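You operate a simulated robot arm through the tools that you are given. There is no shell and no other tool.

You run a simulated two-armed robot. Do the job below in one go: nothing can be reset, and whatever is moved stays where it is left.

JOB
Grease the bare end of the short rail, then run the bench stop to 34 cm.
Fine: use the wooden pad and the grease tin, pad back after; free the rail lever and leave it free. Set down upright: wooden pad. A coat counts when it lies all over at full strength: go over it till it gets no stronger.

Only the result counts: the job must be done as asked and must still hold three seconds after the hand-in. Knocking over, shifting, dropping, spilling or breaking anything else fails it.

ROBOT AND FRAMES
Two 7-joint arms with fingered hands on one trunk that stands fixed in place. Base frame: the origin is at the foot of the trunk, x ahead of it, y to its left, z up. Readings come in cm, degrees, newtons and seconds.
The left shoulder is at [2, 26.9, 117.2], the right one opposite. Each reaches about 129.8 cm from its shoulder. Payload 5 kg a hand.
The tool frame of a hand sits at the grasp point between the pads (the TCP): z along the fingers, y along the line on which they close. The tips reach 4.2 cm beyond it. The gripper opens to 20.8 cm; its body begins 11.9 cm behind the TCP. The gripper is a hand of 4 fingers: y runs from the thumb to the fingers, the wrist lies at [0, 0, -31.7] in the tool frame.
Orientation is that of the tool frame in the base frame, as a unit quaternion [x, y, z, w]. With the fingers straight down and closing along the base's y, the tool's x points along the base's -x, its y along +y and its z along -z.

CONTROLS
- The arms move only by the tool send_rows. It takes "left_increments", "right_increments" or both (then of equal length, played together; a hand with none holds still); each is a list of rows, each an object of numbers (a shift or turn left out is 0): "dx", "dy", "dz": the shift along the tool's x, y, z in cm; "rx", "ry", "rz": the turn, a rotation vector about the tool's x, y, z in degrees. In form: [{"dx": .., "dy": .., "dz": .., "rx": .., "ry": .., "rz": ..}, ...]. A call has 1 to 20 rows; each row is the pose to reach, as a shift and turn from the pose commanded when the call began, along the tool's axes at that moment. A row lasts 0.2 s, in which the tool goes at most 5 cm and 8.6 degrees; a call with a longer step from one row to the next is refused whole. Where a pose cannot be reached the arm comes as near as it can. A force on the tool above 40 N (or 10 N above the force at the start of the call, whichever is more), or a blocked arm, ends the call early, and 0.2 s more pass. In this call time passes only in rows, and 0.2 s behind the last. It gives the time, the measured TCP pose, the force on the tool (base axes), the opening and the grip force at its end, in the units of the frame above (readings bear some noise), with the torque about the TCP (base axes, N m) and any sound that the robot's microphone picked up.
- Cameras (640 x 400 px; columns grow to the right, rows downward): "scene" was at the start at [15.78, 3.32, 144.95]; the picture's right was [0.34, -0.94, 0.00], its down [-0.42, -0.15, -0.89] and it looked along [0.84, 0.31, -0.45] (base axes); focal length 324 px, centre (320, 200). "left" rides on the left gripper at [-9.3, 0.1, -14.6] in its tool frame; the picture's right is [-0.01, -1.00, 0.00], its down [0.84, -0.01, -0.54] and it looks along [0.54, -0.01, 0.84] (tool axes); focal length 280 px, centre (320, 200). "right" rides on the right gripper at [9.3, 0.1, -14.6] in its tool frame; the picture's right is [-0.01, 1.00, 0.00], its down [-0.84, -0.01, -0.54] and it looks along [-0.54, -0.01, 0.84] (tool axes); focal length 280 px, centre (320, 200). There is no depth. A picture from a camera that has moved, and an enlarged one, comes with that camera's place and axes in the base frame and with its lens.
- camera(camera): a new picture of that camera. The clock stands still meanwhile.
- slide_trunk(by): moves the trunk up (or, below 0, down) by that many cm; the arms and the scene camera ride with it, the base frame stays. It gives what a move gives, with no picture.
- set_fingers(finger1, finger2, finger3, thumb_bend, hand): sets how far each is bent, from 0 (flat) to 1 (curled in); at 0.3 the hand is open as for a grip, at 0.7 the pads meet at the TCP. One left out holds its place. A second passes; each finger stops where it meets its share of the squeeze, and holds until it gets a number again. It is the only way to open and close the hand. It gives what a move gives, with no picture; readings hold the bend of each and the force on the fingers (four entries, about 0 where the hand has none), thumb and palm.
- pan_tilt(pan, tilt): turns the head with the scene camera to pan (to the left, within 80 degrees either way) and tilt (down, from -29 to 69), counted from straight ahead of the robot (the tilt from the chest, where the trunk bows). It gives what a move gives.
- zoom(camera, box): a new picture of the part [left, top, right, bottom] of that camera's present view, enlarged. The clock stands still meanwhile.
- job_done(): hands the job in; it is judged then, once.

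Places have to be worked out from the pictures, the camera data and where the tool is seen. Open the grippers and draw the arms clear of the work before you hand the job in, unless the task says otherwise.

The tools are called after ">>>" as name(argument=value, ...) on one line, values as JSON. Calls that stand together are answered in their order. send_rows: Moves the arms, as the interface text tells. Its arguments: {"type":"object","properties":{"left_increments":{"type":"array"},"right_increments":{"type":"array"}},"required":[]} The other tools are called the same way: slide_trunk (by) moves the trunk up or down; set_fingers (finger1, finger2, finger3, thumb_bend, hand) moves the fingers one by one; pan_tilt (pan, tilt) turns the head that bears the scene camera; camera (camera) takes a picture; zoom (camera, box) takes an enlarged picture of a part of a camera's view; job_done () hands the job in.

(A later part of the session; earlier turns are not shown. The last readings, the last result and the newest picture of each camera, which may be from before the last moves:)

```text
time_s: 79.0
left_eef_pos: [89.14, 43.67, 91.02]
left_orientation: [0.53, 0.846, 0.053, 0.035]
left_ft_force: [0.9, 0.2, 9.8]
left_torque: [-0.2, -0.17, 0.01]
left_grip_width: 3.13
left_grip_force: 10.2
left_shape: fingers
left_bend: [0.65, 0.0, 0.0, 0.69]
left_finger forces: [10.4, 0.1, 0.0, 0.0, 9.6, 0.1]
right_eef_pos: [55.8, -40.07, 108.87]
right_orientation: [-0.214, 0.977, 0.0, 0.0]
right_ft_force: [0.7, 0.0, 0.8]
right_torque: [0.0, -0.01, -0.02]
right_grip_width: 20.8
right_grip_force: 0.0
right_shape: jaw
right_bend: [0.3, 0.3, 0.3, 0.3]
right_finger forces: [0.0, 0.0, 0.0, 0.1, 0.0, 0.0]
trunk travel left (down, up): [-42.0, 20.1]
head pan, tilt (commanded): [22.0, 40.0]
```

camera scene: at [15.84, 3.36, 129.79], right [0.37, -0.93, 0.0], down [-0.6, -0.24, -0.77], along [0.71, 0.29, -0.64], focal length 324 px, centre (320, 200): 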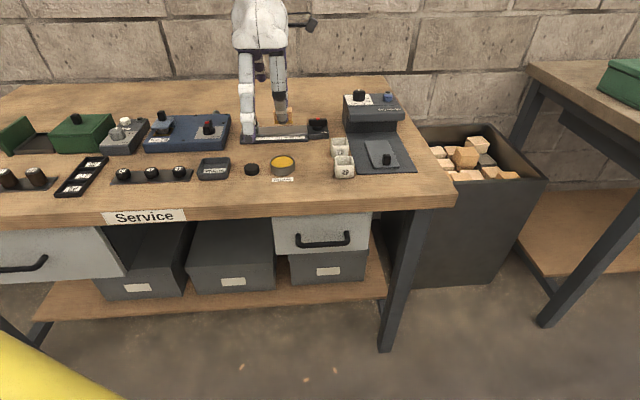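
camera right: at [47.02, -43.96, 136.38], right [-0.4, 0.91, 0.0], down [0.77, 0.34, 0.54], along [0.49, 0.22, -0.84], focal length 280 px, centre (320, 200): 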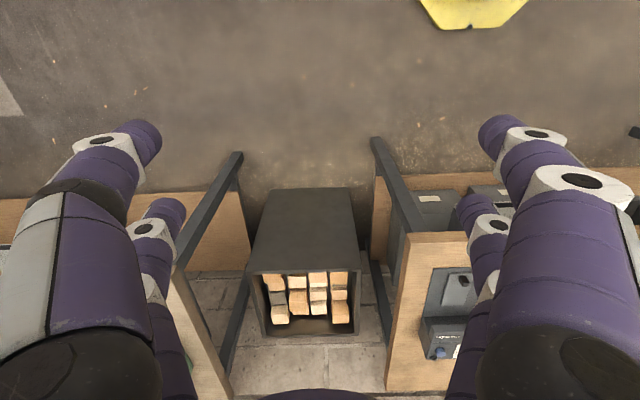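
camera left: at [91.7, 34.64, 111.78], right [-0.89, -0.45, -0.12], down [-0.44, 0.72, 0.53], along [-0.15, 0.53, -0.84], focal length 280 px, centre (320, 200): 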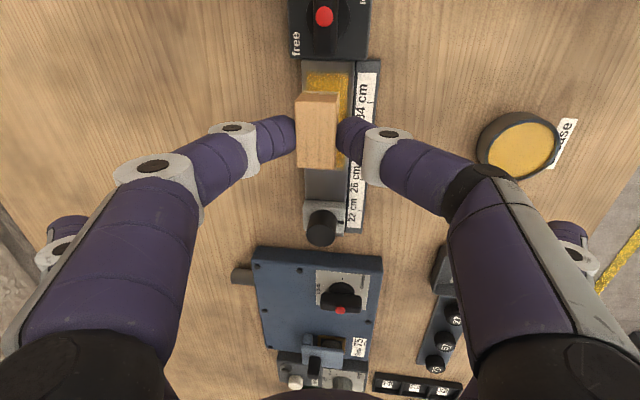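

Contact at about 10 N. I run two full loops over the patch.

>>> send_rows(left_increments=[{"dx": -0.6}, {"dx": -1.2}, {"dx": -1.2, "dy": 0.595, "dz": 0.074}, {"dx": -1.2, "dy": 1.09, "dz": 0.136}, {"dx": 0.1, "dy": 1.09, "dz": 0.136}, {"dx": 1.3, "dy": 1.09, "dz": 0.136}, {"dx": 2.5, "dy": 1.09, "dz": 0.136}, {"dx": 3.7, "dy": 1.09, "dz": 0.136}, {"dx": 4.9, "dy": 1.09, "dz": 0.136}, {"dx": 6.0, "dy": 1.09, "dz": 0.136}, {"dx": 6.0, "dy": 0.1, "dz": 0.012}, {"dx": 6.0, "dy": -0.89, "dz": -0.11}, {"dx": 4.8, "dy": -0.89, "dz": -0.11}, {"dx": 3.6, "dy": -0.89, "dz": -0.11}, {"dx": 2.4, "dy": -0.89, "dz": -0.11}, {"dx": 1.2, "dy": -0.89, "dz": -0.11}, {"dx": 0.0, "dy": -0.89, "dz": -0.11}, {"dx": -1.0, "dy": -0.89, "dz": -0.11}, {"dx": -1.2, "dy": -0.89, "dz": -0.11}, {"dx": -1.2, "dy": 0.0, "dz": 0.0}])

>>> send_rows(left_increments=[{"dx": 1.2}, {"dx": 2.4}, {"dx": 3.6}, {"dx": 4.8}, {"dx": 6.0}, {"dx": 7.1}, {"dx": 7.1, "dy": 0.6, "dz": 0.07}, {"dx": 7.1, "dy": 1.09, "dz": 0.136}, {"dx": 6.0, "dy": 1.09, "dz": 0.136}, {"dx": 4.8, "dy": 1.09, "dz": 0.136}, {"dx": 3.6, "dy": 1.09, "dz": 0.136}, {"dx": 2.4, "dy": 1.09, "dz": 0.136}, {"dx": 1.2, "dy": 1.09, "dz": 0.136}, {"dx": 0.1, "dy": 1.09, "dz": 0.136}, {"dx": 0.0, "dy": 1.09, "dz": 0.136}, {"dx": 0.0, "dy": 0.0, "dz": 0.0}])

>>> send_rows(left_increments=[{"dx": 0.3, "dy": 0.12, "dz": -0.99}, {"dx": 0.6, "dy": 0.43, "dz": -3.46}, {"dx": 1.0, "dy": 0.74, "dz": -5.94}, {"dx": 1.6, "dy": -3.7, "dz": -6.4}, {"dx": 2.2, "dy": -8.1, "dz": -6.9}, {"dx": 2.8, "dy": -12.1, "dz": -7.4}, {"dx": 3.3, "dy": -15.3, "dz": -7.8}])

>>> zoom(camera="left", box=[90, 10, 230, 160])

```text
time_s: 83.2
left_eef_pos: [89.61, 42.39, 90.99]
left_orientation: [0.53, 0.845, 0.053, 0.035]
left_ft_force: [-0.6, -0.9, 5.6]
left_torque: [-0.18, -0.11, -0.04]
left_grip_width: 3.14
left_grip_force: 9.1
left_shape: fingers
left_bend: [0.65, 0.0, 0.0, 0.69]
left_finger forces: [9.1, 0.1, 0.1, 0.0, 9.8, 0.0]
right_eef_pos: [55.76, -40.31, 108.88]
right_orientation: [-0.214, 0.977, 0.0, 0.0]
right_ft_force: [0.1, -0.8, -0.7]
right_torque: [0.01, -0.05, 0.03]
right_grip_width: 20.78
right_grip_force: 0.1
right_shape: jaw
right_bend: [0.3, 0.3, 0.3, 0.3]
right_finger forces: [0.0, 0.0, 0.0, 0.0, 0.0, 0.0]
trunk travel left (down, up): [-42.0, 20.1]
head pan, tilt (commanded): [22.0, 40.0]
```

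```text
time_s: 86.7
left_eef_pos: [89.76, 42.54, 90.96]
left_orientation: [0.531, 0.845, 0.052, 0.034]
left_ft_force: [-1.6, -0.2, 6.7]
left_torque: [-0.11, 0.04, -0.05]
left_grip_width: 3.14
left_grip_force: 9.1
left_shape: fingers
left_bend: [0.64, 0.0, 0.0, 0.68]
left_finger forces: [8.4, 0.0, 0.1, 0.0, 10.3, 0.0]
right_eef_pos: [55.8, -40.23, 108.81]
right_orientation: [-0.214, 0.977, 0.0, 0.0]
right_ft_force: [-0.1, 0.2, -0.6]
right_torque: [0.01, 0.01, -0.04]
right_grip_width: 20.77
right_grip_force: 0.2
right_shape: jaw
right_bend: [0.3, 0.3, 0.3, 0.3]
right_finger forces: [0.1, 0.0, 0.0, 0.0, 0.0, 0.0]
trunk travel left (down, up): [-42.0, 20.1]
head pan, tilt (commanded): [22.0, 40.0]
```

```text
time_s: 88.2
left_eef_pos: [73.52, 38.44, 96.73]
left_orientation: [0.53, 0.845, 0.053, 0.035]
left_ft_force: [-0.2, -0.5, 0.4]
left_torque: [0.02, -0.05, 0.04]
left_grip_width: 3.16
left_grip_force: 8.3
left_shape: fingers
left_bend: [0.64, 0.0, 0.0, 0.68]
left_finger forces: [8.3, 0.0, 0.0, 0.1, 8.2, 0.0]
right_eef_pos: [55.92, -40.33, 108.86]
right_orientation: [-0.214, 0.977, 0.0, 0.0]
right_ft_force: [-0.6, -0.9, -0.3]
right_torque: [0.02, -0.06, 0.0]
right_grip_width: 20.79
right_grip_force: 0.1
right_shape: jaw
right_bend: [0.3, 0.3, 0.3, 0.3]
right_finger forces: [0.1, 0.1, 0.0, 0.0, 0.0, 0.0]
trunk travel left (down, up): [-42.0, 20.1]
head pan, tilt (commanded): [22.0, 40.0]
```

```text
2.67 times, centred on (160, 85) of left
camera zoom: at [76.22, 29.43, 111.25], right [-0.89, -0.45, -0.12], down [-0.44, 0.73, 0.53], along [-0.15, 0.53, -0.84], focal length 748 px, centre (747, 507)
```

zoom: 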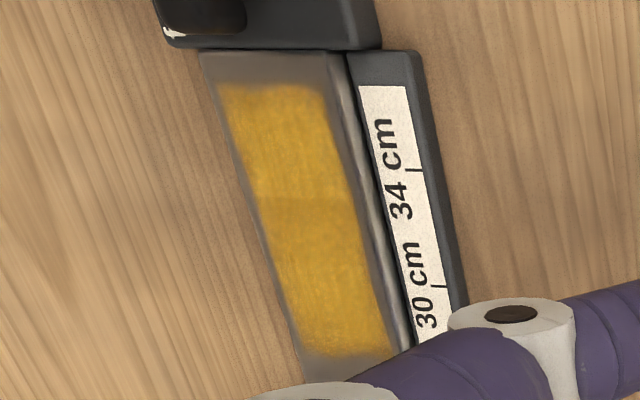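

The coat looks even, but my last dip missed contact, so I make one proper dip more to be certain of full strength. I lower over the tin to just above contact.

>>> send_rows(left_increments=[{"dx": 1.1, "dy": -1.13, "dz": -0.15}, {"dx": 1.1, "dy": -1.35, "dz": 1.7}, {"dx": 1.1, "dy": -1.6, "dz": 3.6}, {"dx": 1.1, "dy": -1.75, "dz": 4.8}, {"dx": 1.1, "dy": -1.79, "dz": 5.1}])

>>> zoom(camera="scene", box=[250, 130, 330, 190])

>>> zoom(camera="left", box=[220, 60, 420, 260])

```text
time_s: 89.5
left_eef_pos: [72.18, 39.03, 91.38]
left_orientation: [0.53, 0.845, 0.052, 0.034]
left_ft_force: [0.4, 0.5, -0.5]
left_torque: [0.01, 0.03, -0.01]
left_grip_width: 3.14
left_grip_force: 8.2
left_shape: fingers
left_bend: [0.64, 0.0, 0.0, 0.68]
left_finger forces: [8.3, 0.0, 0.1, 0.1, 8.2, 0.0]
right_eef_pos: [55.69, -40.2, 108.81]
right_orientation: [-0.214, 0.977, -0.001, 0.001]
right_ft_force: [0.4, 0.7, 0.0]
right_torque: [0.01, 0.04, 0.05]
right_grip_width: 20.83
right_grip_force: 0.0
right_shape: jaw
right_bend: [0.3, 0.3, 0.3, 0.3]
right_finger forces: [0.1, 0.0, 0.1, 0.0, 0.0, 0.0]
trunk travel left (down, up): [-42.0, 20.1]
head pan, tilt (commanded): [22.0, 40.0]
```

```text
6.67 times, centred on (290, 160) of scene
camera zoom: at [15.9, 3.35, 129.76], right [0.37, -0.93, 0.0], down [-0.6, -0.24, -0.77], along [0.71, 0.29, -0.64], focal length 2158 px, centre (520, 467)
```

zoom: 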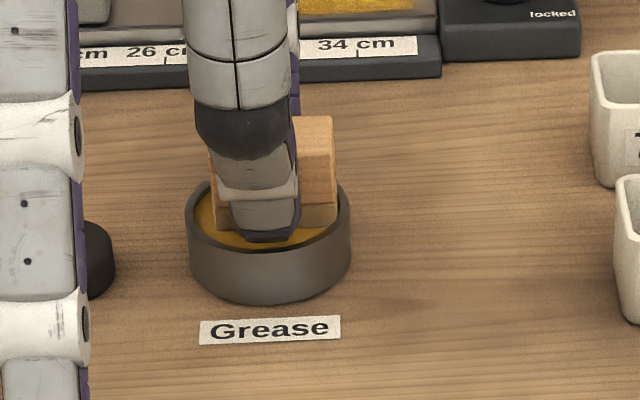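

```text
2.00 times, centred on (320, 160) of left
camera zoom: at [74.78, 29.9, 105.94], right [-0.89, -0.44, -0.12], down [-0.44, 0.73, 0.53], along [-0.15, 0.53, -0.84], focal length 561 px, centre (320, 280)
```

zoom: 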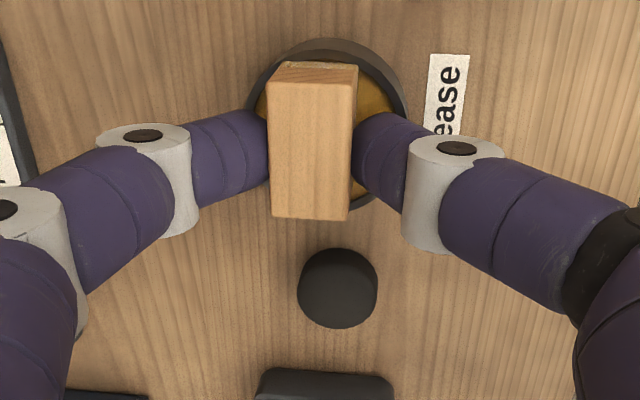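

The pad is a little off centre (0.2 cm right and back). I correct that and lower to contact.

>>> send_rows(left_increments=[{"dx": 0.2, "dy": -0.2, "dz": -0.02}, {"dx": 0.2, "dy": -0.21, "dz": 0.1}, {"dx": 0.2, "dy": -0.22, "dz": 0.18}, {"dx": 0.2, "dy": -0.23, "dz": 0.25}])

```text
time_s: 90.5
left_eef_pos: [71.88, 39.07, 91.34]
left_orientation: [0.53, 0.846, 0.052, 0.035]
left_ft_force: [-0.5, 1.3, 8.9]
left_torque: [-0.16, -0.12, 0.01]
left_grip_width: 3.14
left_grip_force: 9.4
left_shape: fingers
left_bend: [0.64, 0.0, 0.0, 0.68]
left_finger forces: [10.3, 0.0, 0.0, 0.1, 9.7, 0.1]
right_eef_pos: [55.81, -40.28, 108.79]
right_orientation: [-0.214, 0.977, 0.0, 0.0]
right_ft_force: [-0.5, 0.0, -0.3]
right_torque: [-0.01, 0.02, -0.01]
right_grip_width: 20.79
right_grip_force: 0.1
right_shape: jaw
right_bend: [0.3, 0.3, 0.3, 0.3]
right_finger forces: [0.0, 0.0, 0.0, 0.0, 0.0, 0.1]
trunk travel left (down, up): [-42.0, 20.1]
head pan, tilt (commanded): [22.0, 40.0]
```

Good contact at 9 N. I carry the pad back to the middle lane and lower to just above the rail.

>>> send_rows(left_increments=[{"dy": 0.12, "dz": -0.99}, {"dy": 0.43, "dz": -3.46}, {"dy": 0.74, "dz": -5.94}, {"dx": -0.9, "dy": 4.8, "dz": -5.44}, {"dx": -1.8, "dy": 9.3, "dz": -4.9}, {"dx": -2.7, "dy": 13.8, "dz": -4.3}, {"dx": -3.55, "dy": 18.15, "dz": -3.8}])

>>> send_rows(left_increments=[{"dy": -0.25, "dz": 2.0}, {"dy": -0.5, "dz": 4.0}, {"dy": -0.68, "dz": 5.5}, {"dy": -0.74, "dz": 6.0}])

```text
time_s: 92.0
left_eef_pos: [89.3, 43.58, 96.84]
left_orientation: [0.53, 0.846, 0.051, 0.033]
left_ft_force: [1.2, 0.0, -1.7]
left_torque: [-0.01, 0.1, -0.02]
left_grip_width: 3.13
left_grip_force: 8.6
left_shape: fingers
left_bend: [0.65, 0.0, 0.0, 0.68]
left_finger forces: [8.1, 0.1, 0.1, 0.0, 8.1, 0.0]
right_eef_pos: [55.91, -40.32, 108.75]
right_orientation: [-0.214, 0.977, -0.001, -0.001]
right_ft_force: [1.4, 0.3, -1.2]
right_torque: [-0.02, 0.13, -0.01]
right_grip_width: 20.78
right_grip_force: 0.1
right_shape: jaw
right_bend: [0.3, 0.3, 0.3, 0.3]
right_finger forces: [0.0, 0.1, 0.0, 0.0, 0.1, 0.1]
trunk travel left (down, up): [-42.0, 20.1]
head pan, tilt (commanded): [22.0, 40.0]
```

```text
time_s: 93.0
left_eef_pos: [89.19, 43.51, 91.18]
left_orientation: [0.53, 0.846, 0.053, 0.035]
left_ft_force: [0.3, 0.2, -0.3]
left_torque: [0.03, 0.05, -0.02]
left_grip_width: 3.15
left_grip_force: 8.2
left_shape: fingers
left_bend: [0.65, 0.0, 0.0, 0.68]
left_finger forces: [8.1, 0.0, 0.0, 0.0, 8.1, 0.1]
right_eef_pos: [55.84, -40.26, 108.82]
right_orientation: [-0.214, 0.977, 0.001, 0.001]
right_ft_force: [-0.8, -0.4, 0.1]
right_torque: [0.04, 0.0, -0.04]
right_grip_width: 20.78
right_grip_force: 0.2
right_shape: jaw
right_bend: [0.3, 0.3, 0.3, 0.3]
right_finger forces: [0.0, 0.0, 0.1, 0.0, 0.0, 0.1]
trunk travel left (down, up): [-42.0, 20.1]
head pan, tilt (commanded): [22.0, 40.0]
```

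>>> send_rows(left_increments=[{"dy": -0.02, "dz": 0.15}, {"dy": -0.035, "dz": 0.28}, {"dy": -0.045, "dz": 0.37}])

```text
time_s: 93.8
left_eef_pos: [89.3, 43.4, 90.96]
left_orientation: [0.531, 0.845, 0.052, 0.034]
left_ft_force: [0.2, 1.1, 6.5]
left_torque: [-0.12, -0.09, 0.0]
left_grip_width: 3.14
left_grip_force: 9.1
left_shape: fingers
left_bend: [0.64, 0.0, 0.0, 0.68]
left_finger forces: [9.6, 0.0, 0.0, 0.0, 9.1, 0.0]
right_eef_pos: [55.85, -40.19, 108.88]
right_orientation: [-0.214, 0.977, 0.001, 0.0]
right_ft_force: [0.3, 0.3, 1.0]
right_torque: [-0.01, 0.02, 0.0]
right_grip_width: 20.79
right_grip_force: 0.0
right_shape: jaw
right_bend: [0.3, 0.3, 0.3, 0.3]
right_finger forces: [0.1, 0.1, 0.1, 0.1, 0.1, 0.1]
trunk travel left (down, up): [-42.0, 20.1]
head pan, tilt (commanded): [22.0, 40.0]
```

Contact at 6.5 N. I run the loops again over the whole patch, then lift away to look.

>>> send_rows(left_increments=[{"dx": -0.6}, {"dx": -1.1}, {"dx": -1.1, "dy": 0.595, "dz": 0.074}, {"dx": -1.1, "dy": 1.09, "dz": 0.136}, {"dx": 0.1, "dy": 1.09, "dz": 0.136}, {"dx": 1.3, "dy": 1.09, "dz": 0.136}, {"dx": 2.5, "dy": 1.09, "dz": 0.136}, {"dx": 3.7, "dy": 1.09, "dz": 0.136}, {"dx": 4.9, "dy": 1.09, "dz": 0.136}, {"dx": 6.0, "dy": 1.09, "dz": 0.136}, {"dx": 6.0, "dy": 0.1, "dz": 0.012}, {"dx": 6.0, "dy": -0.89, "dz": -0.11}, {"dx": 4.8, "dy": -0.89, "dz": -0.11}, {"dx": 3.6, "dy": -0.89, "dz": -0.11}, {"dx": 2.4, "dy": -0.89, "dz": -0.11}, {"dx": 1.2, "dy": -0.89, "dz": -0.11}, {"dx": 0.0, "dy": -0.89, "dz": -0.11}, {"dx": -1.0, "dy": -0.89, "dz": -0.11}, {"dx": -1.1, "dy": -0.89, "dz": -0.11}, {"dx": -1.1, "dy": 0.0, "dz": 0.0}])

>>> send_rows(left_increments=[{"dx": 1.2}, {"dx": 2.4}, {"dx": 3.6}, {"dx": 4.8}, {"dx": 6.0}, {"dx": 7.1}, {"dx": 7.1, "dy": 0.6, "dz": 0.07}, {"dx": 7.1, "dy": 1.09, "dz": 0.136}, {"dx": 6.0, "dy": 1.09, "dz": 0.136}, {"dx": 4.8, "dy": 1.09, "dz": 0.136}, {"dx": 3.6, "dy": 1.09, "dz": 0.136}, {"dx": 2.4, "dy": 1.09, "dz": 0.136}, {"dx": 1.2, "dy": 1.09, "dz": 0.136}, {"dx": 0.1, "dy": 1.09, "dz": 0.136}, {"dx": 0.0, "dy": 1.09, "dz": 0.136}, {"dx": 0.0, "dy": 0.0, "dz": 0.0}])

>>> send_rows(left_increments=[{"dx": 0.3, "dy": 0.12, "dz": -0.99}, {"dx": 0.6, "dy": 0.43, "dz": -3.46}, {"dx": 1.0, "dy": 0.74, "dz": -5.94}, {"dx": 1.6, "dy": -3.7, "dz": -6.4}, {"dx": 2.2, "dy": -8.1, "dz": -6.9}, {"dx": 2.8, "dy": -12.1, "dz": -7.4}, {"dx": 3.3, "dy": -15.3, "dz": -7.8}])

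>>> zoom(camera="left", box=[90, 10, 230, 160])

>>> zoom(camera="left", box=[140, 80, 200, 150])

```text
time_s: 98.0
left_eef_pos: [89.8, 42.3, 90.87]
left_orientation: [0.531, 0.845, 0.052, 0.035]
left_ft_force: [-1.4, -1.6, 4.9]
left_torque: [-0.22, -0.02, 0.0]
left_grip_width: 3.18
left_grip_force: 9.3
left_shape: fingers
left_bend: [0.65, 0.0, 0.0, 0.68]
left_finger forces: [8.6, 0.0, 0.1, 0.0, 10.3, 0.0]
right_eef_pos: [55.78, -40.37, 108.86]
right_orientation: [-0.214, 0.977, 0.0, 0.0]
right_ft_force: [0.4, -0.3, -0.3]
right_torque: [0.01, -0.02, -0.01]
right_grip_width: 20.81
right_grip_force: 0.1
right_shape: jaw
right_bend: [0.3, 0.3, 0.3, 0.3]
right_finger forces: [0.1, 0.0, 0.0, 0.0, 0.0, 0.0]
trunk travel left (down, up): [-42.0, 20.1]
head pan, tilt (commanded): [22.0, 40.0]
```

```text
time_s: 101.5
left_eef_pos: [89.7, 42.49, 90.86]
left_orientation: [0.531, 0.845, 0.052, 0.033]
left_ft_force: [-2.1, -0.6, 5.2]
left_torque: [-0.18, 0.06, -0.02]
left_grip_width: 3.17
left_grip_force: 8.9
left_shape: fingers
left_bend: [0.65, 0.0, 0.0, 0.68]
left_finger forces: [8.1, 0.0, 0.0, 0.0, 10.0, 0.0]
right_eef_pos: [55.79, -40.29, 108.91]
right_orientation: [-0.213, 0.977, -0.001, 0.0]
right_ft_force: [-0.5, -0.4, -0.2]
right_torque: [0.05, 0.03, -0.01]
right_grip_width: 20.78
right_grip_force: 0.1
right_shape: jaw
right_bend: [0.3, 0.3, 0.3, 0.3]
right_finger forces: [0.0, 0.1, 0.0, 0.1, 0.1, 0.1]
trunk travel left (down, up): [-42.0, 20.1]
head pan, tilt (commanded): [22.0, 40.0]
```

```text
time_s: 103.0
left_eef_pos: [73.66, 38.47, 96.75]
left_orientation: [0.53, 0.845, 0.053, 0.034]
left_ft_force: [-1.1, -1.1, -0.5]
left_torque: [0.02, -0.02, 0.02]
left_grip_width: 3.15
left_grip_force: 8.4
left_shape: fingers
left_bend: [0.65, 0.0, 0.0, 0.68]
left_finger forces: [8.2, 0.0, 0.0, 0.0, 8.2, 0.0]
right_eef_pos: [55.71, -40.24, 108.86]
right_orientation: [-0.214, 0.977, 0.0, 0.001]
right_ft_force: [-0.4, 0.6, 1.3]
right_torque: [0.0, -0.05, 0.0]
right_grip_width: 20.8
right_grip_force: 0.1
right_shape: jaw
right_bend: [0.3, 0.3, 0.3, 0.3]
right_finger forces: [0.1, 0.0, 0.0, 0.0, 0.0, 0.0]
trunk travel left (down, up): [-42.0, 20.1]
head pan, tilt (commanded): [22.0, 40.0]
```

```text
2.67 times, centred on (160, 85) of left
camera zoom: at [76.25, 29.43, 111.26], right [-0.89, -0.45, -0.12], down [-0.44, 0.73, 0.53], along [-0.15, 0.53, -0.84], focal length 748 px, centre (747, 507)
```

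zoom: 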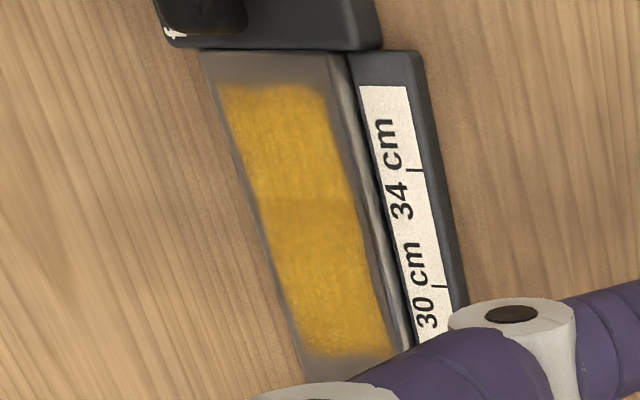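

```text
5.71 times, centred on (170, 115) of left
camera zoom: at [76.25, 29.43, 111.26], right [-0.89, -0.45, -0.12], down [-0.44, 0.73, 0.53], along [-0.15, 0.53, -0.84], focal length 1602 px, centre (1177, 686)
```

zoom: 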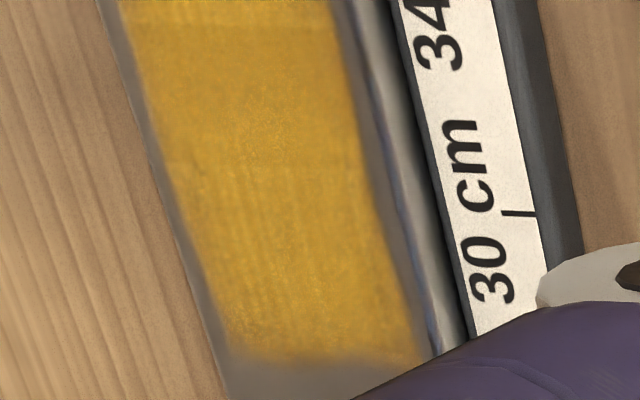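

The tone no longer changes, so the coat is at full strength. Now I carry the pad back to its old place beside the tin and lower it to about 1 cm above the bench.

>>> send_rows(left_increments=[{"dx": -2.7, "dy": -0.6, "dz": -0.07}, {"dx": -5.48, "dy": -1.14, "dz": -0.14}, {"dx": -5.48, "dy": -1.14, "dz": -0.14}, {"dx": -5.48, "dy": -1.44, "dz": 2.2}, {"dx": -5.48, "dy": -1.74, "dz": 4.6}, {"dx": -5.48, "dy": -1.93, "dz": 6.2}])

>>> zoom(camera="scene", box=[250, 120, 350, 190])

>>> zoom(camera="left", box=[220, 60, 420, 260])

```text
time_s: 104.5
left_eef_pos: [75.12, 32.85, 90.39]
left_orientation: [0.53, 0.846, 0.052, 0.035]
left_ft_force: [0.6, 0.7, -0.1]
left_torque: [-0.03, 0.0, 0.03]
left_grip_width: 3.13
left_grip_force: 8.0
left_shape: fingers
left_bend: [0.65, 0.0, 0.0, 0.68]
left_finger forces: [8.0, 0.1, 0.0, 0.2, 8.1, 0.0]
right_eef_pos: [55.89, -40.31, 108.85]
right_orientation: [-0.214, 0.977, 0.0, 0.001]
right_ft_force: [-0.3, -0.4, -0.7]
right_torque: [-0.02, -0.01, 0.0]
right_grip_width: 20.8
right_grip_force: 0.1
right_shape: jaw
right_bend: [0.3, 0.3, 0.3, 0.3]
right_finger forces: [0.1, 0.1, 0.1, 0.0, 0.0, 0.0]
trunk travel left (down, up): [-42.0, 20.1]
head pan, tilt (commanded): [22.0, 40.0]
```

```text
5.71 times, centred on (300, 155) of scene
camera zoom: at [15.88, 3.36, 129.76], right [0.37, -0.93, 0.0], down [-0.6, -0.24, -0.77], along [0.71, 0.29, -0.64], focal length 1850 px, centre (434, 457)
```

zoom: 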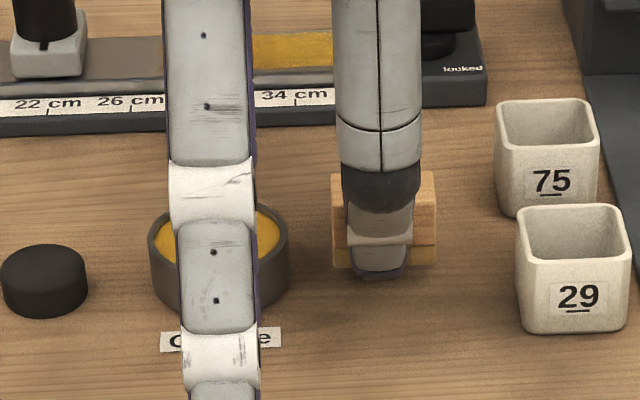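

```text
2.00 times, centred on (320, 160) of left
camera zoom: at [77.7, 23.95, 104.81], right [-0.89, -0.44, -0.13], down [-0.44, 0.73, 0.53], along [-0.15, 0.53, -0.84], focal length 561 px, centre (320, 280)
```

zoom: 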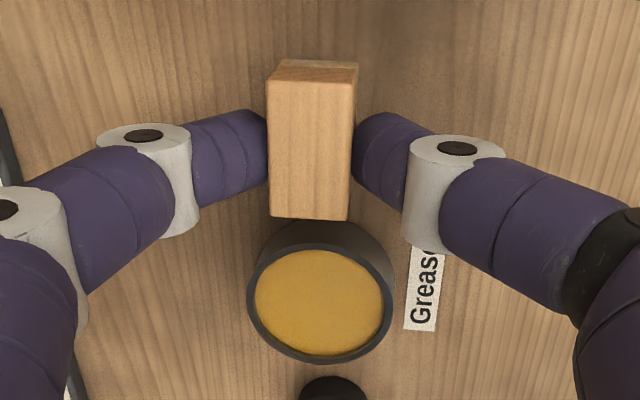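

The pad hangs over its old spot, clear of tin and cups. I lower it to touch the bench.

>>> send_rows(left_increments=[{"dy": -0.05, "dz": 0.4}, {"dy": -0.09, "dz": 0.7}, {"dy": -0.11, "dz": 0.85}])

>>> zoom(camera="scene", box=[220, 120, 360, 240])

```text
time_s: 105.2
left_eef_pos: [75.03, 32.95, 89.45]
left_orientation: [0.531, 0.845, 0.052, 0.034]
left_ft_force: [-0.3, -0.9, 0.6]
left_torque: [0.03, 0.01, -0.01]
left_grip_width: 3.15
left_grip_force: 8.3
left_shape: fingers
left_bend: [0.65, 0.0, 0.0, 0.68]
left_finger forces: [8.1, 0.0, 0.0, 0.0, 8.1, 0.0]
right_eef_pos: [55.88, -40.2, 108.84]
right_orientation: [-0.214, 0.977, 0.0, -0.001]
right_ft_force: [-0.9, 0.1, -0.5]
right_torque: [-0.02, -0.02, 0.0]
right_grip_width: 20.79
right_grip_force: 0.1
right_shape: jaw
right_bend: [0.3, 0.3, 0.3, 0.3]
right_finger forces: [0.1, 0.0, 0.0, 0.0, 0.0, 0.0]
trunk travel left (down, up): [-42.0, 20.1]
head pan, tilt (commanded): [22.0, 40.0]
```

```text
3.33 times, centred on (290, 180) of scene
camera zoom: at [15.87, 3.36, 129.76], right [0.37, -0.93, 0.0], down [-0.6, -0.24, -0.77], along [0.71, 0.29, -0.64], focal length 1079 px, centre (420, 267)
```

zoom: 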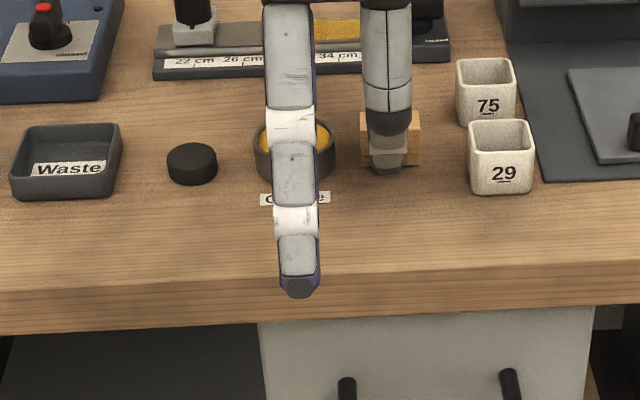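

The straight finger hangs just past the bench's front edge and is free. I keep lowering in small steps until the pad touches.

>>> send_rows(left_increments=[{"dy": -0.012, "dz": 0.1}, {"dy": -0.024, "dz": 0.2}])

```text
time_s: 105.8
left_eef_pos: [75.08, 33.02, 89.13]
left_orientation: [0.53, 0.845, 0.053, 0.033]
left_ft_force: [0.6, -0.6, -0.1]
left_torque: [0.0, 0.0, 0.01]
left_grip_width: 3.15
left_grip_force: 8.2
left_shape: fingers
left_bend: [0.65, 0.0, 0.0, 0.68]
left_finger forces: [8.1, 0.1, 0.0, 0.1, 8.1, 0.0]
right_eef_pos: [55.94, -40.29, 108.83]
right_orientation: [-0.214, 0.977, 0.0, 0.0]
right_ft_force: [-0.9, -1.2, 0.6]
right_torque: [0.03, 0.02, 0.01]
right_grip_width: 20.78
right_grip_force: 0.0
right_shape: jaw
right_bend: [0.3, 0.3, 0.3, 0.3]
right_finger forces: [0.0, 0.0, 0.0, 0.0, 0.1, 0.0]
trunk travel left (down, up): [-42.0, 20.1]
head pan, tilt (commanded): [22.0, 40.0]
```

>>> send_rows(left_increments=[{"dy": -0.012, "dz": 0.1}, {"dy": -0.018, "dz": 0.15}])

>>> zoom(camera="scene", box=[270, 130, 340, 190])

```text
time_s: 106.5
left_eef_pos: [75.13, 32.95, 89.09]
left_orientation: [0.531, 0.845, 0.053, 0.034]
left_ft_force: [0.0, 0.2, 0.4]
left_torque: [-0.04, -0.01, 0.03]
left_grip_width: 3.14
left_grip_force: 8.3
left_shape: fingers
left_bend: [0.65, 0.0, 0.0, 0.68]
left_finger forces: [8.4, 0.1, 0.0, 0.0, 8.3, 0.0]
right_eef_pos: [55.65, -40.23, 108.83]
right_orientation: [-0.213, 0.977, 0.0, 0.0]
right_ft_force: [-0.1, 0.6, 0.8]
right_torque: [0.01, 0.05, 0.0]
right_grip_width: 20.79
right_grip_force: 0.1
right_shape: jaw
right_bend: [0.3, 0.3, 0.3, 0.3]
right_finger forces: [0.0, 0.0, 0.0, 0.0, 0.0, 0.0]
trunk travel left (down, up): [-42.0, 20.1]
head pan, tilt (commanded): [22.0, 40.0]
```

```text
6.67 times, centred on (305, 160) of scene
camera zoom: at [15.88, 3.35, 129.77], right [0.37, -0.93, 0.0], down [-0.6, -0.24, -0.77], along [0.71, 0.29, -0.64], focal length 2158 px, centre (420, 467)
```

zoom: 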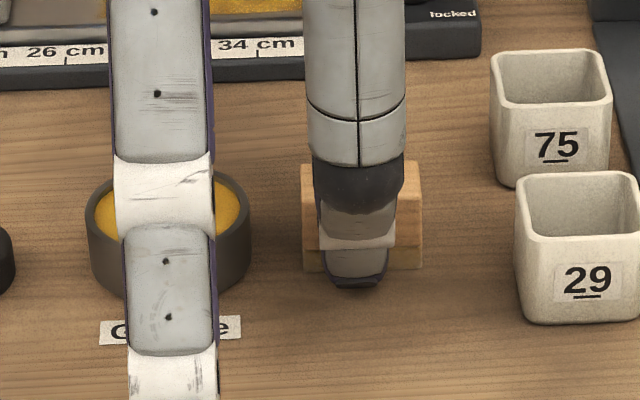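

Almost there; one more small step.

>>> send_rows(left_increments=[{"dy": -0.012, "dz": 0.1}, {"dy": -0.012, "dz": 0.1}])

```text
time_s: 107.0
left_eef_pos: [75.04, 33.0, 89.1]
left_orientation: [0.53, 0.846, 0.052, 0.035]
left_ft_force: [0.1, 0.1, 5.9]
left_torque: [-0.11, -0.05, 0.01]
left_grip_width: 3.16
left_grip_force: 9.3
left_shape: fingers
left_bend: [0.65, 0.0, 0.0, 0.68]
left_finger forces: [9.4, 0.0, 0.0, 0.1, 8.9, 0.0]
right_eef_pos: [55.76, -40.23, 108.87]
right_orientation: [-0.214, 0.977, 0.0, 0.0]
right_ft_force: [0.4, 0.0, -0.2]
right_torque: [-0.02, -0.01, 0.02]
right_grip_width: 20.79
right_grip_force: 0.2
right_shape: jaw
right_bend: [0.3, 0.3, 0.3, 0.3]
right_finger forces: [0.0, 0.0, 0.0, 0.1, 0.0, 0.0]
trunk travel left (down, up): [-42.0, 20.1]
head pan, tilt (commanded): [22.0, 40.0]
```

The pad stands on the bench with 6 N on it. I ease off by 0.1 cm and open the fingers.

>>> send_rows(left_increments=[{"dy": 0.01, "dz": -0.1}])

>>> set_fingers(hand="left", finger1=0.59, thumb_bend=0.6)

>>> zoom(camera="left", box=[220, 60, 420, 260])

>>> zoom(camera="scene", box=[270, 130, 340, 190])

```text
time_s: 107.5
left_eef_pos: [75.11, 32.94, 89.14]
left_orientation: [0.531, 0.845, 0.052, 0.033]
left_ft_force: [0.9, 0.6, 3.3]
left_torque: [-0.07, -0.1, 0.04]
left_grip_width: 3.15
left_grip_force: 8.9
left_shape: fingers
left_bend: [0.65, 0.0, 0.0, 0.68]
left_finger forces: [9.4, 0.1, 0.0, 0.0, 8.3, 0.0]
right_eef_pos: [55.91, -40.29, 108.74]
right_orientation: [-0.213, 0.977, -0.001, 0.0]
right_ft_force: [-1.0, -0.1, -1.3]
right_torque: [-0.03, 0.02, 0.02]
right_grip_width: 20.81
right_grip_force: 0.1
right_shape: jaw
right_bend: [0.3, 0.3, 0.3, 0.3]
right_finger forces: [0.1, 0.0, 0.0, 0.0, 0.1, 0.0]
trunk travel left (down, up): [-42.0, 20.1]
head pan, tilt (commanded): [22.0, 40.0]
```

```text
time_s: 108.5
left_eef_pos: [75.13, 33.03, 89.16]
left_orientation: [0.53, 0.846, 0.052, 0.035]
left_ft_force: [2.2, 0.7, 17.9]
left_torque: [-0.64, 0.08, 0.08]
left_grip_width: 5.34
left_grip_force: 9.1
left_shape: fingers
left_bend: [0.59, 0.0, 0.0, 0.63]
left_finger forces: [0.1, 0.1, 0.0, 0.0, 18.1, 0.0]
right_eef_pos: [55.74, -40.36, 108.74]
right_orientation: [-0.214, 0.977, 0.001, -0.001]
right_ft_force: [0.1, -0.5, 0.2]
right_torque: [0.01, -0.02, -0.02]
right_grip_width: 20.8
right_grip_force: 0.0
right_shape: jaw
right_bend: [0.3, 0.3, 0.3, 0.3]
right_finger forces: [0.0, 0.1, 0.0, 0.0, 0.0, 0.1]
trunk travel left (down, up): [-42.0, 20.1]
head pan, tilt (commanded): [22.0, 40.0]
```

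```text
2.00 times, centred on (320, 160) of left
camera zoom: at [77.66, 23.89, 103.72], right [-0.89, -0.44, -0.13], down [-0.44, 0.73, 0.53], along [-0.14, 0.53, -0.84], focal length 561 px, centre (320, 280)
```

zoom: 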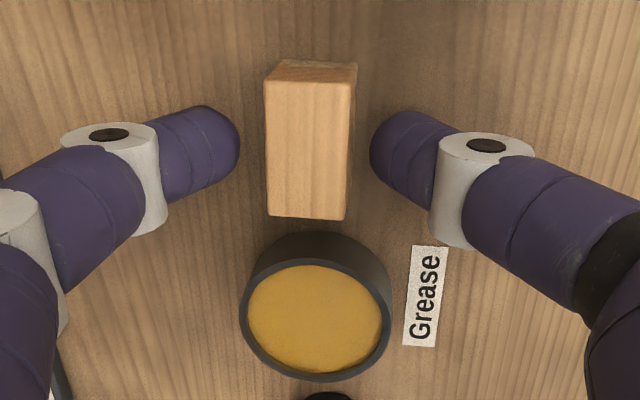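

```text
6.67 times, centred on (305, 160) of scene
camera zoom: at [15.8, 3.32, 129.79], right [0.37, -0.93, 0.0], down [-0.6, -0.24, -0.77], along [0.71, 0.29, -0.64], focal length 2158 px, centre (420, 467)
```

zoom: 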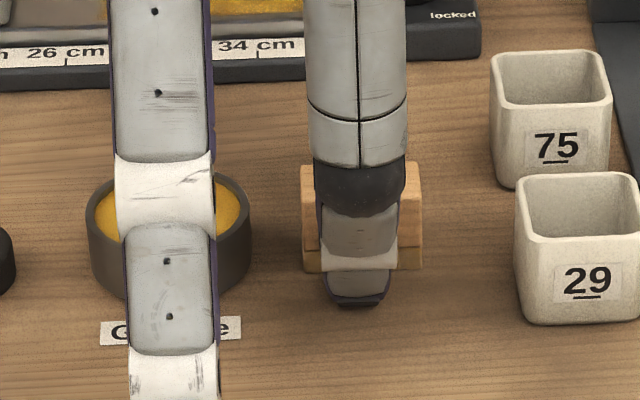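

The thumb tip is pressing on the bench (18 N) as it opened, but the pad is free and upright. I raise the hand straight up at once.

>>> send_rows(left_increments=[{"dy": 0.06, "dz": -0.5}, {"dy": 0.19, "dz": -1.5}, {"dy": 0.43, "dz": -3.5}, {"dy": 0.74, "dz": -6.0}, {"dy": 0.99, "dz": -8.0}])

>>> zoom(camera="left", box=[220, 0, 420, 200])

>>> zoom(camera="scene", box=[250, 120, 350, 190])

```text
time_s: 109.7
left_eef_pos: [75.08, 33.01, 97.2]
left_orientation: [0.53, 0.846, 0.052, 0.032]
left_ft_force: [0.3, -0.2, 0.0]
left_torque: [0.0, 0.01, 0.02]
left_grip_width: 6.22
left_grip_force: 0.1
left_shape: fingers
left_bend: [0.59, 0.0, 0.0, 0.6]
left_finger forces: [0.1, 0.0, 0.0, 0.0, 0.1, 0.0]
right_eef_pos: [55.69, -40.26, 108.85]
right_orientation: [-0.214, 0.977, 0.0, 0.0]
right_ft_force: [0.2, -0.8, -0.1]
right_torque: [0.0, -0.04, -0.04]
right_grip_width: 20.78
right_grip_force: 0.0
right_shape: jaw
right_bend: [0.3, 0.3, 0.3, 0.3]
right_finger forces: [0.0, 0.1, 0.0, 0.1, 0.1, 0.0]
trunk travel left (down, up): [-42.0, 20.1]
head pan, tilt (commanded): [22.0, 40.0]
```

```text
2.00 times, centred on (320, 100) of left
camera zoom: at [77.64, 23.96, 111.7], right [-0.89, -0.44, -0.12], down [-0.44, 0.73, 0.53], along [-0.15, 0.53, -0.84], focal length 561 px, centre (320, 400)
```

zoom: 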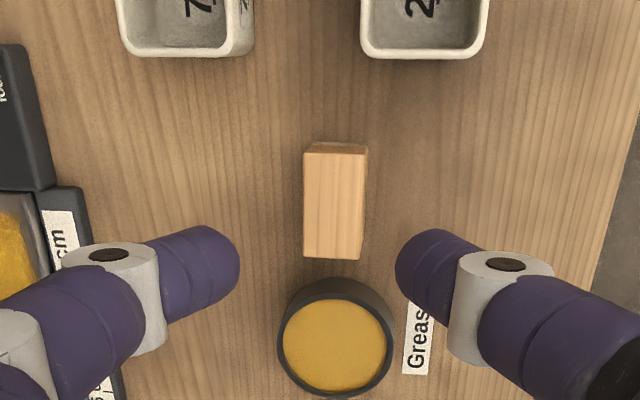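

```text
5.71 times, centred on (300, 155) of scene
camera zoom: at [15.85, 3.35, 129.77], right [0.37, -0.93, 0.0], down [-0.6, -0.24, -0.77], along [0.71, 0.29, -0.64], focal length 1850 px, centre (434, 457)
```

zoom: 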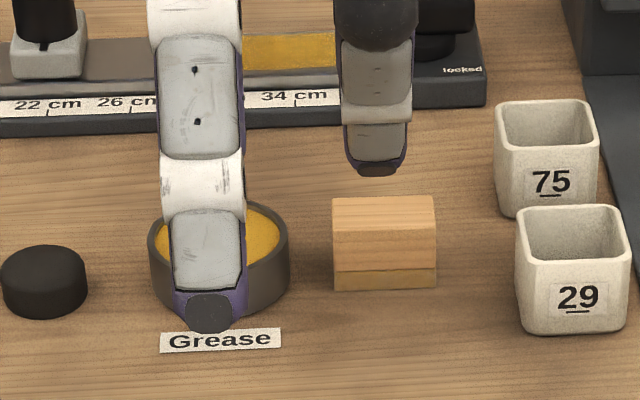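

The pad is back in its place, upright and undisturbed. Next is the lever: I set finger 1 as a hook (bend 0.5) with the other fingers out of the way, and move above the bench behind the tin to check where its tip is.

>>> set_fingers(hand="left", finger1=0.5, finger2=0.0, finger3=0.6, thumb_bend=0.6)

>>> send_rows(left_increments=[{"dx": 0, "dy": 3, "dz": 0}, {"dx": -0.4, "dy": 6.5, "dz": 0.3}, {"dx": -0.7, "dy": 10, "dz": 0.6}, {"dx": -1.1, "dy": 13.4, "dz": 1.0}])

>>> camera(camera="left")

>>> zoom(camera="scene", box=[230, 60, 370, 170])

```text
time_s: 110.7
left_eef_pos: [75.1, 32.99, 97.23]
left_orientation: [0.53, 0.846, 0.052, 0.034]
left_ft_force: [-0.3, 1.1, 0.2]
left_torque: [-0.01, -0.03, -0.01]
left_grip_width: 8.6
left_grip_force: 0.1
left_shape: fingers
left_bend: [0.5, 0.0, 0.6, 0.6]
left_finger forces: [0.1, 0.0, 0.1, 0.0, 0.1, 0.0]
right_eef_pos: [55.76, -40.32, 108.76]
right_orientation: [-0.214, 0.977, 0.0, 0.0]
right_ft_force: [-1.0, -0.2, -0.3]
right_torque: [-0.03, 0.01, -0.01]
right_grip_width: 20.79
right_grip_force: 0.1
right_shape: jaw
right_bend: [0.3, 0.3, 0.3, 0.3]
right_finger forces: [0.0, 0.0, 0.0, 0.0, 0.1, 0.0]
trunk travel left (down, up): [-42.0, 20.1]
head pan, tilt (commanded): [22.0, 40.0]
```

```text
time_s: 111.7
left_eef_pos: [87.41, 38.16, 97.59]
left_orientation: [0.53, 0.846, 0.051, 0.036]
left_ft_force: [-0.5, 0.6, 0.8]
left_torque: [-0.05, -0.01, 0.0]
left_grip_width: 8.6
left_grip_force: 0.0
left_shape: fingers
left_bend: [0.5, 0.0, 0.6, 0.6]
left_finger forces: [0.0, 0.1, 0.0, 0.0, 0.0, 0.1]
left hand out of reach, approached as far as the arm can: row 4
right_eef_pos: [55.78, -40.08, 108.82]
right_orientation: [-0.214, 0.977, 0.0, -0.001]
right_ft_force: [0.6, 1.2, -0.8]
right_torque: [-0.12, 0.04, -0.01]
right_grip_width: 20.82
right_grip_force: 0.0
right_shape: jaw
right_bend: [0.3, 0.3, 0.3, 0.3]
right_finger forces: [0.1, 0.0, 0.1, 0.0, 0.0, 0.1]
trunk travel left (down, up): [-42.0, 20.1]
head pan, tilt (commanded): [22.0, 40.0]
```

```text
taken
camera left: at [89.94, 29.19, 112.21], right [-0.89, -0.45, -0.13], down [-0.44, 0.73, 0.53], along [-0.14, 0.52, -0.84], focal length 280 px, centre (320, 200)
```

left: 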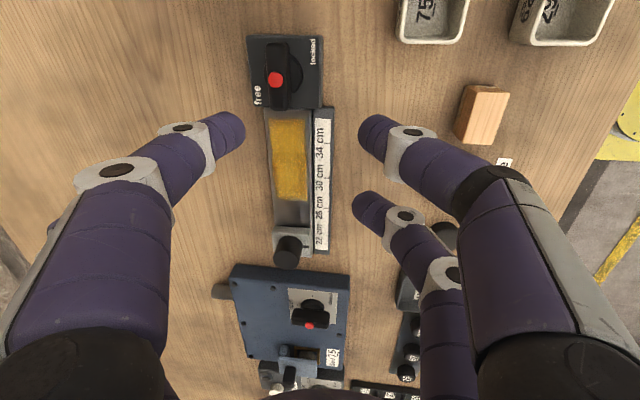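

```text
3.64 times, centred on (300, 115) of scene
camera zoom: at [15.91, 3.42, 129.73], right [0.38, -0.93, 0.0], down [-0.6, -0.24, -0.77], along [0.71, 0.29, -0.64], focal length 1177 px, centre (393, 509)
```

zoom: 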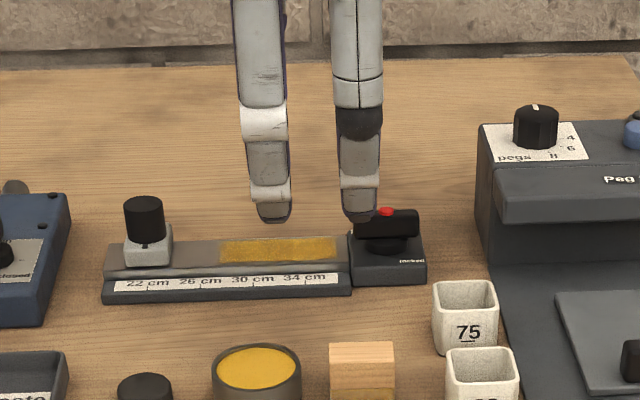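

The tip of finger 1 seems well placed, but the arm is at its limit here. I open finger 1 to 0.4 for a longer hook and close thumb and finger 3 so they stay clear of the tin and pad, then move back a bit.

>>> set_fingers(hand="left", finger1=0.4, finger2=0.0, finger3=0.7, thumb_bend=0.7)

>>> send_rows(left_increments=[{"dx": -0.2, "dy": -1.1, "dz": -0.1}, {"dx": -0.4, "dy": -2.15, "dz": -0.27}])

>>> zoom(camera="left", box=[160, 0, 420, 200])

>>> zoom(camera="scene", box=[230, 60, 370, 170])

```text
time_s: 112.7
left_eef_pos: [87.37, 38.08, 97.83]
left_orientation: [0.531, 0.845, 0.052, 0.036]
left_ft_force: [-0.5, 0.4, -0.5]
left_torque: [-0.01, 0.03, -0.02]
left_grip_width: 8.84
left_grip_force: 0.1
left_shape: fingers
left_bend: [0.4, 0.0, 0.7, 0.7]
left_finger forces: [0.1, 0.0, 0.0, 0.0, 0.0, 0.1]
right_eef_pos: [55.84, -40.31, 108.79]
right_orientation: [-0.214, 0.977, 0.001, -0.001]
right_ft_force: [0.5, -0.1, -0.7]
right_torque: [0.02, -0.01, 0.0]
right_grip_width: 20.78
right_grip_force: 0.1
right_shape: jaw
right_bend: [0.3, 0.3, 0.3, 0.3]
right_finger forces: [0.0, 0.0, 0.1, 0.1, 0.0, 0.0]
trunk travel left (down, up): [-42.0, 20.1]
head pan, tilt (commanded): [22.0, 40.0]
```

```text
time_s: 113.2
left_eef_pos: [85.68, 36.65, 97.75]
left_orientation: [0.531, 0.845, 0.051, 0.033]
left_ft_force: [0.0, 0.0, -0.3]
left_torque: [0.03, -0.04, -0.03]
left_grip_width: 8.88
left_grip_force: 0.0
left_shape: fingers
left_bend: [0.4, 0.0, 0.7, 0.7]
left_finger forces: [0.0, 0.1, 0.1, 0.1, 0.0, 0.0]
right_eef_pos: [55.8, -40.29, 108.8]
right_orientation: [-0.214, 0.977, 0.001, 0.0]
right_ft_force: [0.6, -0.4, 0.0]
right_torque: [0.01, -0.06, -0.02]
right_grip_width: 20.78
right_grip_force: 0.1
right_shape: jaw
right_bend: [0.3, 0.3, 0.3, 0.3]
right_finger forces: [0.0, 0.0, 0.0, 0.1, 0.0, 0.0]
trunk travel left (down, up): [-42.0, 20.1]
head pan, tilt (commanded): [22.0, 40.0]
```

```text
2.00 times, centred on (290, 100) of left
camera zoom: at [88.09, 27.67, 112.28], right [-0.89, -0.44, -0.12], down [-0.44, 0.73, 0.53], along [-0.15, 0.53, -0.84], focal length 561 px, centre (380, 400)
```

zoom: 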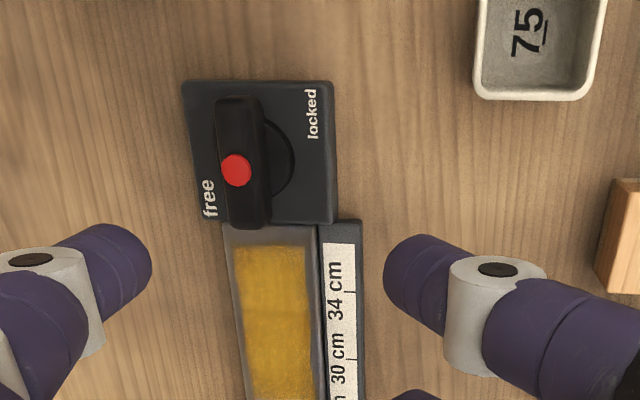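

```text
3.64 times, centred on (300, 115) of scene
camera zoom: at [15.86, 3.35, 129.77], right [0.37, -0.93, 0.0], down [-0.6, -0.24, -0.77], along [0.71, 0.29, -0.64], focal length 1177 px, centre (393, 509)
```

zoom: 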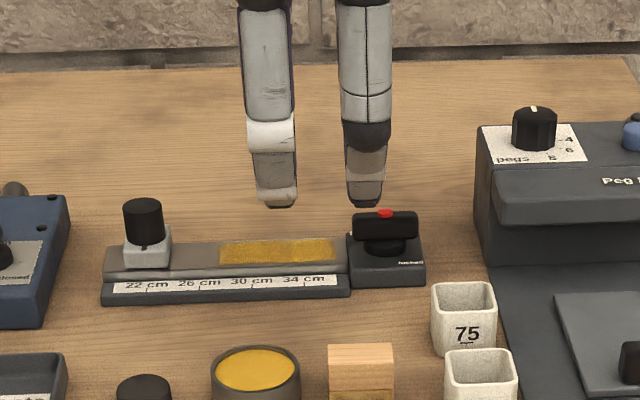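

The hook finger lies just behind the bar's left end, with clearance. I go down in two steps and check in between.

>>> send_rows(left_increments=[{"dx": 0.2, "dy": -0.3, "dz": 2.4}, {"dx": 0.3, "dy": -0.6, "dz": 4.8}, {"dx": 0.3, "dy": -0.65, "dz": 5.2}])

>>> zoom(camera="left", box=[160, 0, 420, 200])

>>> zoom(camera="scene", box=[250, 80, 350, 150])

```text
time_s: 114.0
left_eef_pos: [85.45, 37.05, 92.46]
left_orientation: [0.53, 0.846, 0.052, 0.033]
left_ft_force: [0.5, 0.2, -0.4]
left_torque: [0.03, -0.02, 0.04]
left_grip_width: 8.83
left_grip_force: 0.1
left_shape: fingers
left_bend: [0.4, 0.0, 0.7, 0.7]
left_finger forces: [0.0, 0.0, 0.0, 0.0, 0.1, 0.0]
right_eef_pos: [55.93, -40.24, 108.85]
right_orientation: [-0.213, 0.977, 0.0, 0.0]
right_ft_force: [-0.3, -0.5, -0.2]
right_torque: [0.03, 0.01, 0.01]
right_grip_width: 20.78
right_grip_force: 0.1
right_shape: jaw
right_bend: [0.3, 0.3, 0.3, 0.3]
right_finger forces: [0.0, 0.1, 0.0, 0.1, 0.1, 0.0]
trunk travel left (down, up): [-42.0, 20.1]
head pan, tilt (commanded): [22.0, 40.0]
```

```text
2.00 times, centred on (290, 100) of left
camera zoom: at [87.98, 27.96, 107.01], right [-0.89, -0.44, -0.12], down [-0.44, 0.73, 0.53], along [-0.15, 0.53, -0.84], focal length 561 px, centre (380, 400)
```

zoom: 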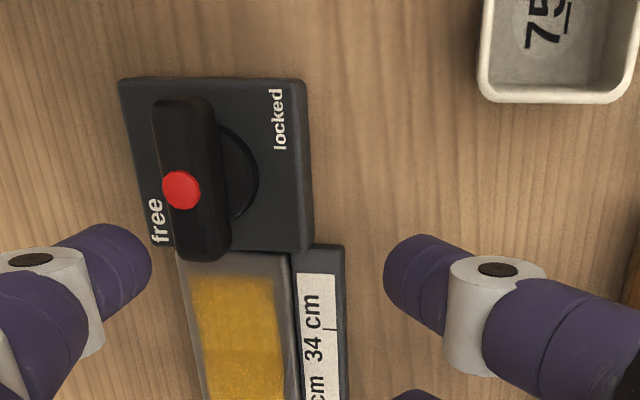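

```text
5.71 times, centred on (300, 115) of scene
camera zoom: at [15.88, 3.35, 129.77], right [0.37, -0.93, 0.0], down [-0.6, -0.24, -0.77], along [0.71, 0.29, -0.64], focal length 1850 px, centre (434, 686)
```

zoom: 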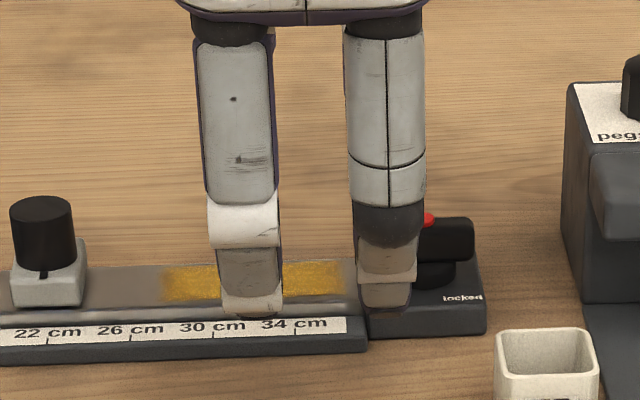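

The finger's inner face would graze the bar, so I shift 0.8 cm farther back before going down the last 2 cm in small steps.

>>> send_rows(left_increments=[{"dy": 0.4, "dz": 0.05}, {"dy": 0.8, "dz": 0.1}, {"dy": 0.75, "dz": 0.6}, {"dy": 0.68, "dz": 1.1}, {"dy": 0.62, "dz": 1.6}, {"dy": 0.58, "dz": 1.9}])

>>> zoom(camera="left", box=[160, 0, 420, 200])

>>> zoom(camera="scene", box=[250, 80, 350, 150])

```text
time_s: 115.5
left_eef_pos: [86.12, 37.36, 90.69]
left_orientation: [0.531, 0.845, 0.052, 0.034]
left_ft_force: [0.1, 0.6, 0.6]
left_torque: [0.0, 0.0, 0.01]
left_grip_width: 8.87
left_grip_force: 0.0
left_shape: fingers
left_bend: [0.4, 0.0, 0.7, 0.7]
left_finger forces: [0.0, 0.1, 0.1, 0.0, 0.0, 0.1]
right_eef_pos: [55.84, -40.27, 108.8]
right_orientation: [-0.213, 0.977, 0.0, -0.001]
right_ft_force: [0.4, -0.1, -0.6]
right_torque: [0.0, -0.01, -0.04]
right_grip_width: 20.81
right_grip_force: 0.1
right_shape: jaw
right_bend: [0.3, 0.3, 0.3, 0.3]
right_finger forces: [0.0, 0.1, 0.0, 0.0, 0.1, 0.0]
trunk travel left (down, up): [-42.0, 20.1]
head pan, tilt (commanded): [22.0, 40.0]
```

```text
2.00 times, centred on (290, 100) of left
camera zoom: at [88.75, 28.28, 105.21], right [-0.89, -0.44, -0.12], down [-0.44, 0.73, 0.53], along [-0.15, 0.53, -0.84], focal length 561 px, centre (380, 400)
```

zoom: 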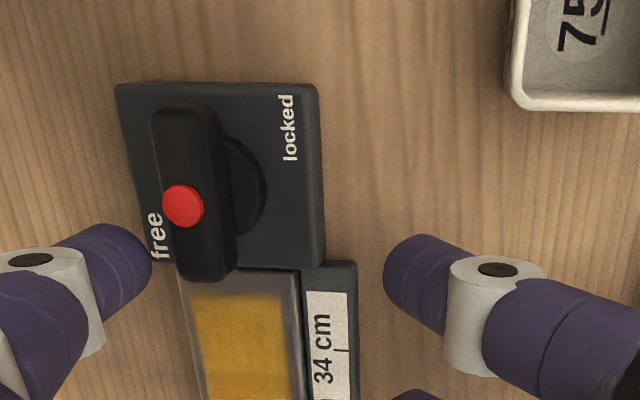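

```text
5.71 times, centred on (300, 115) of scene
camera zoom: at [15.88, 3.36, 129.76], right [0.37, -0.93, 0.0], down [-0.6, -0.24, -0.77], along [0.71, 0.29, -0.64], focal length 1850 px, centre (434, 686)
```

zoom: 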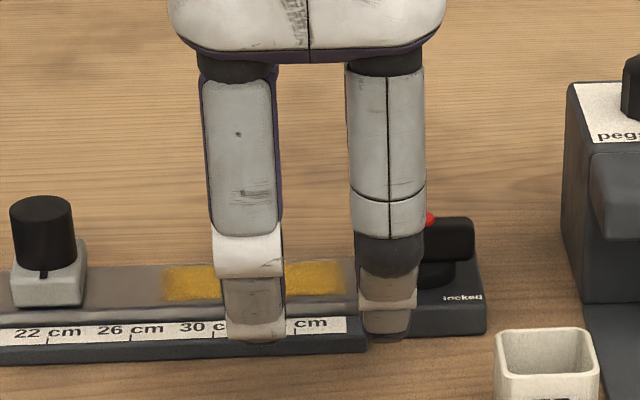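

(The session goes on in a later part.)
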